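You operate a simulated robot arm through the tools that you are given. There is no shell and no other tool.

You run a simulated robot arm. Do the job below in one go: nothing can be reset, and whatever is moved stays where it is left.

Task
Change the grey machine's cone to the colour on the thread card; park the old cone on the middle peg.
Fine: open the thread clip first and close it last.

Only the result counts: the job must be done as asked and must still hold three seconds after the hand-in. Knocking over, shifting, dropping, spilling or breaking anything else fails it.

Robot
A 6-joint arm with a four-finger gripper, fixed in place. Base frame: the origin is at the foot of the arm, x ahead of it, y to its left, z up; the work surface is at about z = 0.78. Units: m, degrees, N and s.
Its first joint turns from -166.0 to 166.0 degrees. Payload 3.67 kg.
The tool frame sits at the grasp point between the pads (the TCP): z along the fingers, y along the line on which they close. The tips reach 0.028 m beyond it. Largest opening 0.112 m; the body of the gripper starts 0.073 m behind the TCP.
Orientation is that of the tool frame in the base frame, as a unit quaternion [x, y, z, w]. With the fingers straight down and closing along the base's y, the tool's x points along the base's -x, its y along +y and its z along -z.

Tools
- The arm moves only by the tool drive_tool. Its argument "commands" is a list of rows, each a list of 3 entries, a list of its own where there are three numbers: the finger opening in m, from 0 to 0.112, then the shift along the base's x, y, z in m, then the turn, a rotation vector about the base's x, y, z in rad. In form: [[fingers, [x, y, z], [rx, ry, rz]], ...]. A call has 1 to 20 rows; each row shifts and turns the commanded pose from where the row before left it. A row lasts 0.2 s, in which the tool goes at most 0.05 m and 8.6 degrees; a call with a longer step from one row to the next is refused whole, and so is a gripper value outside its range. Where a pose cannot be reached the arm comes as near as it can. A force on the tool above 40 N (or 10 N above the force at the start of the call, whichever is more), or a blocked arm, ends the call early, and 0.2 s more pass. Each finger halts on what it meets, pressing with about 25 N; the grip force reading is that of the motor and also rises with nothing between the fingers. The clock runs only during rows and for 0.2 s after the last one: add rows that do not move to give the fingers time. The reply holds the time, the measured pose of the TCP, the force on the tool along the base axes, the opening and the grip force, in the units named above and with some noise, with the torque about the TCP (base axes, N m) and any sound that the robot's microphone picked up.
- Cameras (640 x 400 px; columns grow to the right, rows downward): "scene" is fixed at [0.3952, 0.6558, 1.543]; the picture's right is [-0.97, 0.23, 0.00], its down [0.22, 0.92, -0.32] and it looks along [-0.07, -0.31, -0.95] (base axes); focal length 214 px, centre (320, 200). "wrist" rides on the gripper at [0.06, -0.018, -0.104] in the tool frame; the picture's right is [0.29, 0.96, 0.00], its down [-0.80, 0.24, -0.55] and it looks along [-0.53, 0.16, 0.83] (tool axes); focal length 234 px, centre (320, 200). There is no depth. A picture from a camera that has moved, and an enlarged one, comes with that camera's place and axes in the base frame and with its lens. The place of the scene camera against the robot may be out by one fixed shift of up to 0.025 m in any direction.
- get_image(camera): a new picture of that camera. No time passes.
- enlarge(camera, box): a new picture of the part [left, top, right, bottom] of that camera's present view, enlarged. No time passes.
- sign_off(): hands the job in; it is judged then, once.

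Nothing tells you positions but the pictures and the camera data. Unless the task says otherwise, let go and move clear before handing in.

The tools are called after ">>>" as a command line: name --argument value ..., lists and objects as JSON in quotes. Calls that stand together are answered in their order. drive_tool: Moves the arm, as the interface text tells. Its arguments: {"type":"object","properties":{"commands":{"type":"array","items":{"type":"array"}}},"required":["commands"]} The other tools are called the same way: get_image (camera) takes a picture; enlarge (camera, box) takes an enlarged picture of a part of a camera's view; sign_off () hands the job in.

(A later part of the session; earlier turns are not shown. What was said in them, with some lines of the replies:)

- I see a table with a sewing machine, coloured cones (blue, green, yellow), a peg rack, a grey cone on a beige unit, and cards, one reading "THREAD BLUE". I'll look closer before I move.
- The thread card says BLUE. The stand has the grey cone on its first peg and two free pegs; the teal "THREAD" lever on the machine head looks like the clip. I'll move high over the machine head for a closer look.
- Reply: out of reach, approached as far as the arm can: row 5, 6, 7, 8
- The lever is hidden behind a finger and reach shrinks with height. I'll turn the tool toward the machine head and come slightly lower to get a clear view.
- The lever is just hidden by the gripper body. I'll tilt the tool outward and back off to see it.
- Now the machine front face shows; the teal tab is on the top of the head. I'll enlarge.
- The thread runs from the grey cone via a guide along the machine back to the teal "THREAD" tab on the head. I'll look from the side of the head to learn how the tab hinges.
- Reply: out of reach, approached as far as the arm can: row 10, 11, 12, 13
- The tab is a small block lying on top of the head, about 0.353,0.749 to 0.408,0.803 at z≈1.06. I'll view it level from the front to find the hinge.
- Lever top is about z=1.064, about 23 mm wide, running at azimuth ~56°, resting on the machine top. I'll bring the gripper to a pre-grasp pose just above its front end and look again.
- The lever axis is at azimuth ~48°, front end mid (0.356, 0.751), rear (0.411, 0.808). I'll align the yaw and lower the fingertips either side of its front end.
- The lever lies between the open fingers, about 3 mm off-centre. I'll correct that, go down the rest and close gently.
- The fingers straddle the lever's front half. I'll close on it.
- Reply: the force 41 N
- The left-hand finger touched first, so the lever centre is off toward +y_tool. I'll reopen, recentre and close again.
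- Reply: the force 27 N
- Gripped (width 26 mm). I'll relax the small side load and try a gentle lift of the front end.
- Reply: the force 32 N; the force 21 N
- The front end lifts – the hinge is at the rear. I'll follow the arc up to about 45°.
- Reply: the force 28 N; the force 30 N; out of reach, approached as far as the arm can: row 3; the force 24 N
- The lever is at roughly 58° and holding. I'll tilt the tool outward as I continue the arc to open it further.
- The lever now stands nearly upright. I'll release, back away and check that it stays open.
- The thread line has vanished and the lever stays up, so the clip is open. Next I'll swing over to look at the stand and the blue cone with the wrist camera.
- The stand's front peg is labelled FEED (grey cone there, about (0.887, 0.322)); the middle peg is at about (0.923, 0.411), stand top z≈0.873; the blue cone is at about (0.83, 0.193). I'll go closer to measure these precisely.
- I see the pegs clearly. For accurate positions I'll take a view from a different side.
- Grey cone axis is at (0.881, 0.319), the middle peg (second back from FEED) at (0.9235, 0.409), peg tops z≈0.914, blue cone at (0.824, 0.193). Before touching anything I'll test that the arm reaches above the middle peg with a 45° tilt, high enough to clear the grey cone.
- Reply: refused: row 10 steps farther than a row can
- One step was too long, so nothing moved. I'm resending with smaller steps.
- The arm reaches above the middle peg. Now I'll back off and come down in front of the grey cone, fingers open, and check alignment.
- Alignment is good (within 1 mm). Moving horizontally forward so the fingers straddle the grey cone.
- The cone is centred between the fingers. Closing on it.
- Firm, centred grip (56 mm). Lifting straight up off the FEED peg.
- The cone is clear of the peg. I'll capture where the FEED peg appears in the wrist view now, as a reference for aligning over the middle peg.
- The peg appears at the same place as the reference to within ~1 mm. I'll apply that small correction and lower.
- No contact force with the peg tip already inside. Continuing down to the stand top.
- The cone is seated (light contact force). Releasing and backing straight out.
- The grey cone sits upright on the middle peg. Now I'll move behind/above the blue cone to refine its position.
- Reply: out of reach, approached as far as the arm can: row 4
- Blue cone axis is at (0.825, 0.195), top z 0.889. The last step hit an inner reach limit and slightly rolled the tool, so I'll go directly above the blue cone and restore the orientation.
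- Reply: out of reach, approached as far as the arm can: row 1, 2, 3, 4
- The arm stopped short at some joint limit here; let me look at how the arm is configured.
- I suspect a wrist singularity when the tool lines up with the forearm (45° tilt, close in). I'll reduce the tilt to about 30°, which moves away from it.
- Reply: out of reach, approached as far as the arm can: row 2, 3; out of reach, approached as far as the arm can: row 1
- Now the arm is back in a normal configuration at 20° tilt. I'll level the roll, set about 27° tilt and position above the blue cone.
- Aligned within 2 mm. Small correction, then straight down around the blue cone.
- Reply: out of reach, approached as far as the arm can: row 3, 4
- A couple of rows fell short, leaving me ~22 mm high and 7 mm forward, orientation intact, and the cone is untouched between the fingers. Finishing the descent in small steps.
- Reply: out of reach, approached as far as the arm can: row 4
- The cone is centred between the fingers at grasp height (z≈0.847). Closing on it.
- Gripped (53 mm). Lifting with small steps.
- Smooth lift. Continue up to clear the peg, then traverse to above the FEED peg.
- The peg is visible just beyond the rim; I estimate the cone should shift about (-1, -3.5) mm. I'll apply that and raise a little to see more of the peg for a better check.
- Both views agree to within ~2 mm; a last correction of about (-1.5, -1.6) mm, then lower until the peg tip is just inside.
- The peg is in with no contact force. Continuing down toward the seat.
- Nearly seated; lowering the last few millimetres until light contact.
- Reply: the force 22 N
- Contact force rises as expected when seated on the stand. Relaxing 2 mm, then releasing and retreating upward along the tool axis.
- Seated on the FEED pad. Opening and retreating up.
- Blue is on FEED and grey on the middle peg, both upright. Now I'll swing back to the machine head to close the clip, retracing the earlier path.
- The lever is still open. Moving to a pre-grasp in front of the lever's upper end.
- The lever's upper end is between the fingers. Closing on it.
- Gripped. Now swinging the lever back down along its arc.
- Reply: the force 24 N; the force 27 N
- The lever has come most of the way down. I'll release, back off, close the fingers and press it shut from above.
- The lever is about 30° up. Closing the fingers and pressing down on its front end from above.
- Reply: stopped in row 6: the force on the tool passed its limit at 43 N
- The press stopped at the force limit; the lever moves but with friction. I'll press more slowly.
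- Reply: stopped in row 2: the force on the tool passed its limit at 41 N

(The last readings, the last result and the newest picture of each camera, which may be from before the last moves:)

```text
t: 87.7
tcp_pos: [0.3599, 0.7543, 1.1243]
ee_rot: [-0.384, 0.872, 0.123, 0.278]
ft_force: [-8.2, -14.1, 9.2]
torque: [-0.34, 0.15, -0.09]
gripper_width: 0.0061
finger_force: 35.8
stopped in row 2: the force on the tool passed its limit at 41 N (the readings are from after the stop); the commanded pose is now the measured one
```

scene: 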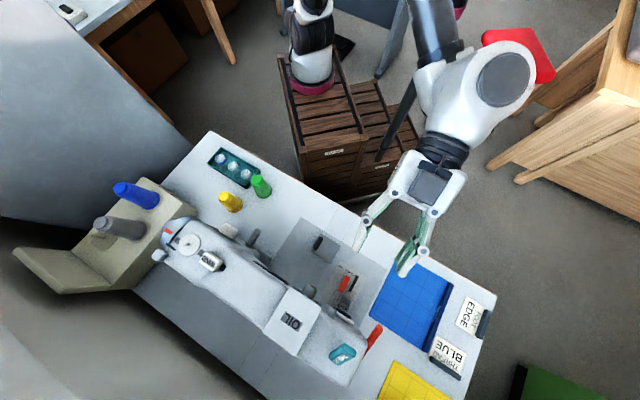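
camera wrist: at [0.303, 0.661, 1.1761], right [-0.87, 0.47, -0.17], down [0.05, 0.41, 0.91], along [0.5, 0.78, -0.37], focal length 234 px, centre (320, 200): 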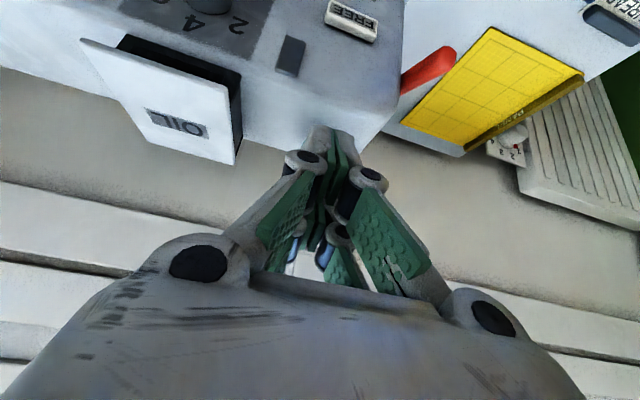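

The force direction matches pushing on the lever's end face, so I'm too far inward. I'll rise, move ~18 mm outward and press on its top face instead.

>>> drive_tool --commands '[[0.0, [-0.002, -0.002, 0.008], [0, 0, 0]], [0.0, [0, 0, 0.014], [0, 0, 0]], [0.0, [0, 0, 0.012], [0, 0, 0]], [0.0, [0.007, 0.0075, 0], [0, 0, 0]], [0.0, [0.007, 0.0075, 0], [0, 0, 0]], [0.0, [0, 0, 0], [0, 0, 0]]]'

>>> get_image --camera "wrist"

>>> enlarge --camera "scene" --box '[300, 260, 420, 380]'

```text
t: 89.0
tcp_pos: [0.3752, 0.7678, 1.1558]
ee_rot: [-0.384, 0.872, 0.122, 0.278]
ft_force: [1.2, -0.3, 0.3]
torque: [-0.02, 0.02, 0.01]
gripper_width: 0.0001
finger_force: 36.3
```

```text
taken
camera wrist: at [0.3156, 0.6745, 1.2057], right [-0.87, 0.47, -0.17], down [0.05, 0.41, 0.91], along [0.5, 0.78, -0.37], focal length 234 px, centre (320, 200)
```

wrist: 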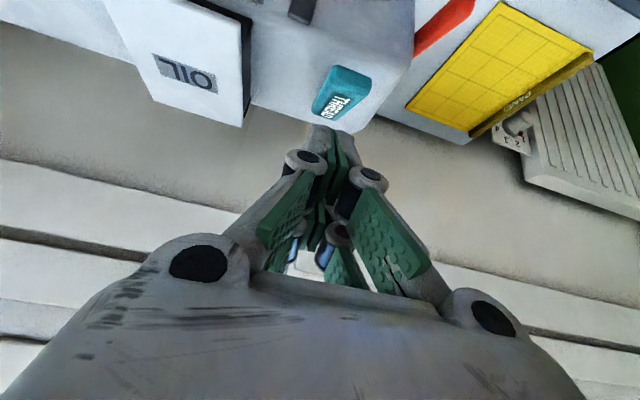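

```text
3.33 times, centred on (360, 320) of scene
camera zoom: at [0.3952, 0.6558, 1.543], right [-0.97, 0.23, 0.0], down [0.22, 0.92, -0.32], along [-0.07, -0.31, -0.95], focal length 715 px, centre (187, -200)
```

zoom: 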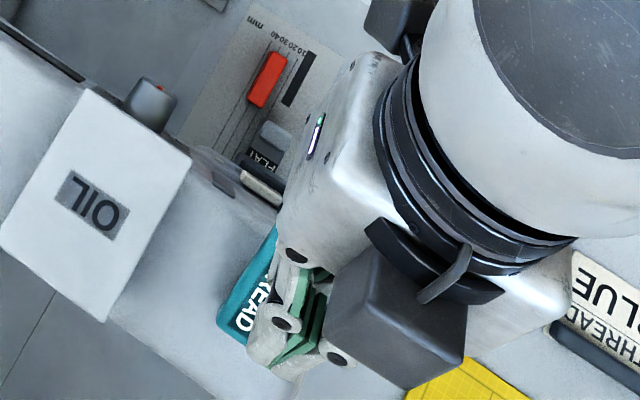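

>>> enlarge --camera "wrist" --box '[280, 50, 400, 140]'

```text
4.44 times, centred on (340, 95) of wrist
camera zoom: at [0.3156, 0.6745, 1.2057], right [-0.87, 0.47, -0.17], down [0.05, 0.41, 0.91], along [0.5, 0.78, -0.37], focal length 1041 px, centre (231, 667)
```

zoom: 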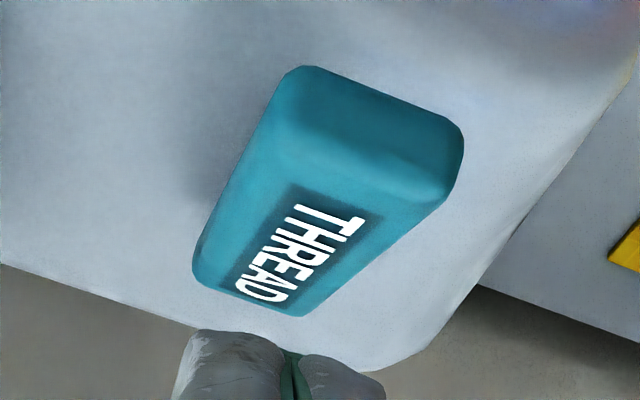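

The lever is at about 27°, and my fingertips had been on its front edge. I'll press now roughly 48 mm from the hinge, on the top face.

>>> drive_tool --commands '[[0.0, [-0.0055, -0.0058, -0.01], [0, 0, 0]], [0.0, [0, 0, -0.01], [0, 0, 0]], [0.0, [0, 0, -0.006], [0, 0, 0]], [0.0, [0, 0, -0.004], [0, 0, 0]], [0.0, [0, 0, -0.003], [0, 0, 0]], [0.0, [0, 0, -0.003], [0, 0, 0]], [0.0, [0, 0, -0.003], [0, 0, 0]]]'

>>> get_image --camera "wrist"

```text
t: 90.7
tcp_pos: [0.3687, 0.7619, 1.1156]
ee_rot: [-0.385, 0.872, 0.121, 0.277]
ft_force: [0.1, 0.1, -0.8]
torque: [-0.02, -0.04, -0.01]
gripper_width: 0.0
finger_force: 35.9
```

```text
taken
camera wrist: at [0.3104, 0.6689, 1.1668], right [-0.87, 0.47, -0.17], down [0.05, 0.41, 0.91], along [0.5, 0.78, -0.37], focal length 234 px, centre (320, 200)
```

wrist: 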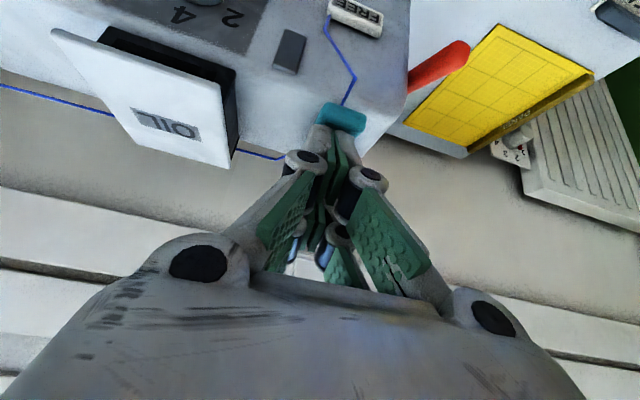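

A blue thread has appeared along the machine – the clip is engaging. Pressing down the rest of the way.

>>> drive_tool --commands '[[0.0, [0, 0, -0.003], [0, 0, 0]], [0.0, [0, 0, -0.003], [0, 0, 0]], [0.0, [0, 0, -0.003], [0, 0, 0]], [0.0, [0, 0, -0.003], [0, 0, 0]], [0.0, [0, 0, -0.003], [0, 0, 0]], [0.0, [0, 0, -0.002], [0, 0, 0]]]'

>>> get_image --camera "wrist"

```text
t: 92.0
tcp_pos: [0.3681, 0.7626, 1.1009]
ee_rot: [-0.384, 0.872, 0.122, 0.276]
ft_force: [-0.2, -0.8, 0.1]
torque: [0.03, 0.02, -0.02]
gripper_width: 0.0
finger_force: 35.5
```

```text
taken
camera wrist: at [0.3099, 0.6691, 1.1498], right [-0.87, 0.47, -0.17], down [0.05, 0.41, 0.91], along [0.5, 0.78, -0.37], focal length 234 px, centre (320, 200)
```

wrist: 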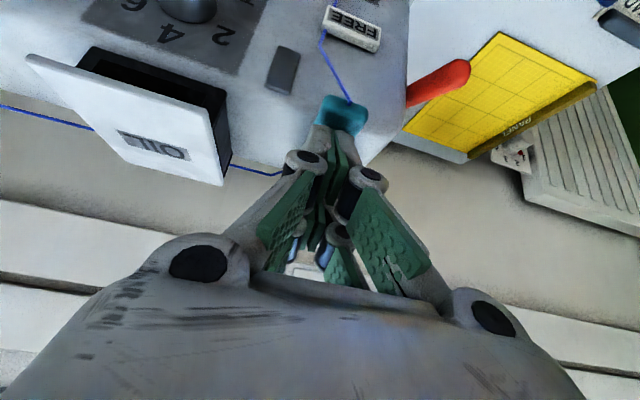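

>>> drive_tool --commands '[[0.0, [0, 0, -0.003], [0, 0, 0]], [0.0, [0, 0, -0.002], [0, 0, 0]], [0.0, [0, 0, -0.002], [0, 0, 0]], [0.0, [0, 0, -0.002], [0, 0, 0]], [0.0, [0, 0, 0], [0, 0, 0]]]'

>>> enlarge --camera "wrist" --box '[270, 50, 390, 150]'

```text
t: 93.2
tcp_pos: [0.3674, 0.7619, 1.096]
ee_rot: [-0.385, 0.871, 0.125, 0.279]
ft_force: [-1.2, -0.5, 35.9]
torque: [-0.17, 0.21, -0.05]
gripper_width: 0.0058
finger_force: 35.2
```

```text
4.00 times, centred on (330, 100) of wrist
camera zoom: at [0.3094, 0.6686, 1.1447], right [-0.87, 0.47, -0.17], down [0.04, 0.4, 0.91], along [0.5, 0.78, -0.37], focal length 937 px, centre (280, 600)
```

zoom: 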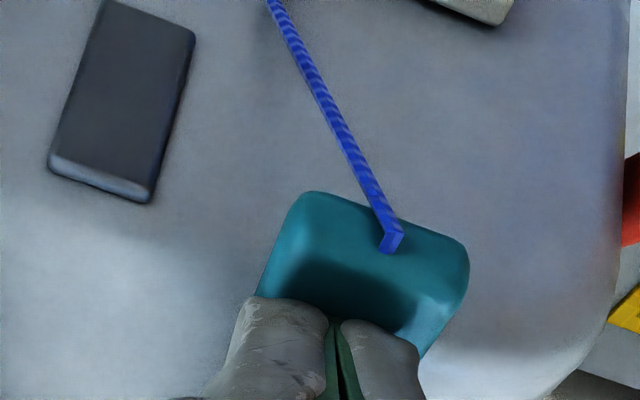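

Firm vertical contact (36 N) on a fully lowered lever: the clip is closed. Backing away and checking everything.

>>> drive_tool --commands '[[0.0, [0, 0, 0.004], [0, 0, 0]], [0.0, [-0.002, -0.002, 0.015], [0, 0, 0]], [0.0, [-0.01, -0.011, 0.025], [0, 0, 0]], [0.0, [-0.015, -0.016, 0.025], [0, 0, 0]], [0.0, [-0.02, -0.03, 0.02], [0, 0, 0]], [0.0, [-0.02, -0.04, 0.01], [0, 0, 0]], [0.03, [-0.01, -0.045, 0], [0, 0, 0]], [0.03, [0, -0.045, 0], [0, 0, 0]], [0.03, [0, -0.045, 0], [0, 0, 0]], [0.03, [0, 0, 0], [0, 0, 0]]]'

>>> get_image --camera "scene"

>>> get_image --camera "wrist"

>>> enlarge --camera "scene" --box '[280, 260, 420, 380]'

>>> enlarge --camera "scene" --box '[60, 130, 280, 290]'

```text
t: 95.5
tcp_pos: [0.291, 0.529, 1.1891]
ee_rot: [-0.385, 0.872, 0.122, 0.277]
ft_force: [0.5, 0.0, -0.1]
torque: [0.02, 0.01, 0.0]
gripper_width: 0.0301
finger_force: 0.1
```

```text
taken
```

scene: 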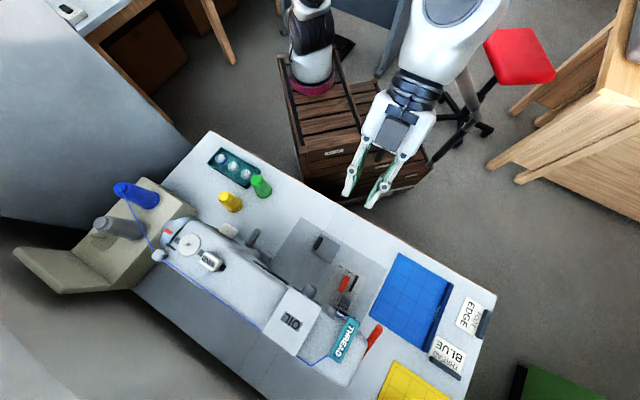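

```text
taken
camera wrist: at [0.2322, 0.436, 1.2397], right [-0.87, 0.47, -0.17], down [0.05, 0.41, 0.91], along [0.5, 0.78, -0.37], focal length 234 px, centre (320, 200)
```

wrist: 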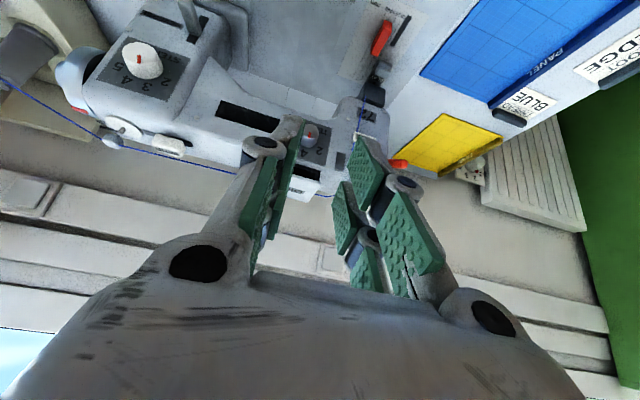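

```text
3.33 times, centred on (350, 320) of scene
camera zoom: at [0.3952, 0.6558, 1.543], right [-0.97, 0.23, 0.0], down [0.22, 0.92, -0.32], along [-0.07, -0.31, -0.95], focal length 715 px, centre (220, -200)
```

zoom: 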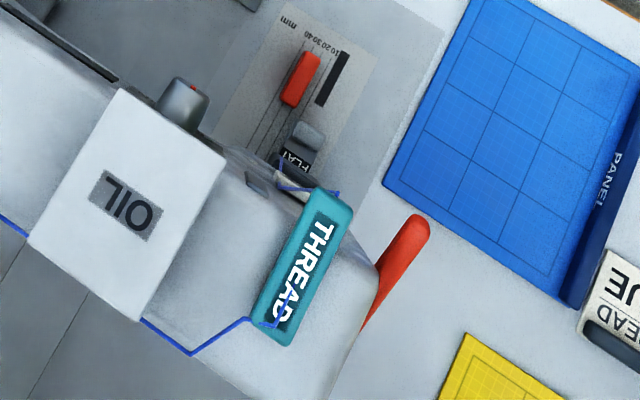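

```text
2.50 times, centred on (170, 210) of scene
camera zoom: at [0.3952, 0.6558, 1.543], right [-0.97, 0.23, 0.0], down [0.22, 0.92, -0.32], along [-0.07, -0.31, -0.95], focal length 536 px, centre (695, 175)
```

zoom: 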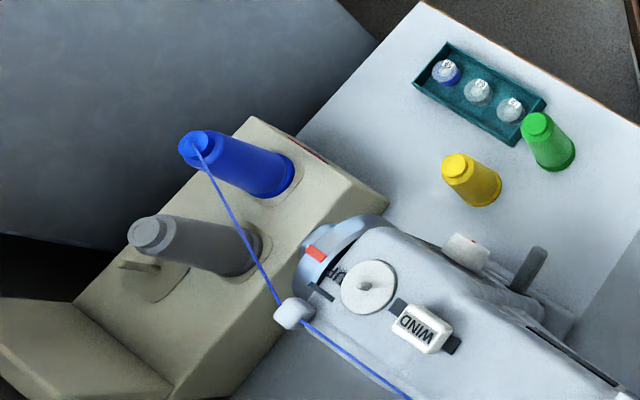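

The blue cone is on FEED with blue thread running from it through the closed clip. The grey cone is parked on the middle peg, everything else looks undisturbed, and the arm is clear, so I'm handing in.

>>> sign_off

```text
The job is handed in.
```

The cone change is done and handed in; I don't have the judge's result. The grey machine now runs on the blue cone, the colour on the thread card.

- **Thread clip:** I opened the teal THREAD lever before touching either cone and closed it last. It is pressed fully down, and the blue thread now runs from the new cone through it.
- **Cones:** The blue cone sits on the FEED peg. The old grey cone is on the middle peg. The pegs are staggered, so I took "middle" to mean the second one back from FEED.
- **Surroundings:** In the last pictures nothing else looks moved or knocked over. The arm has let go and is clear of the machine.
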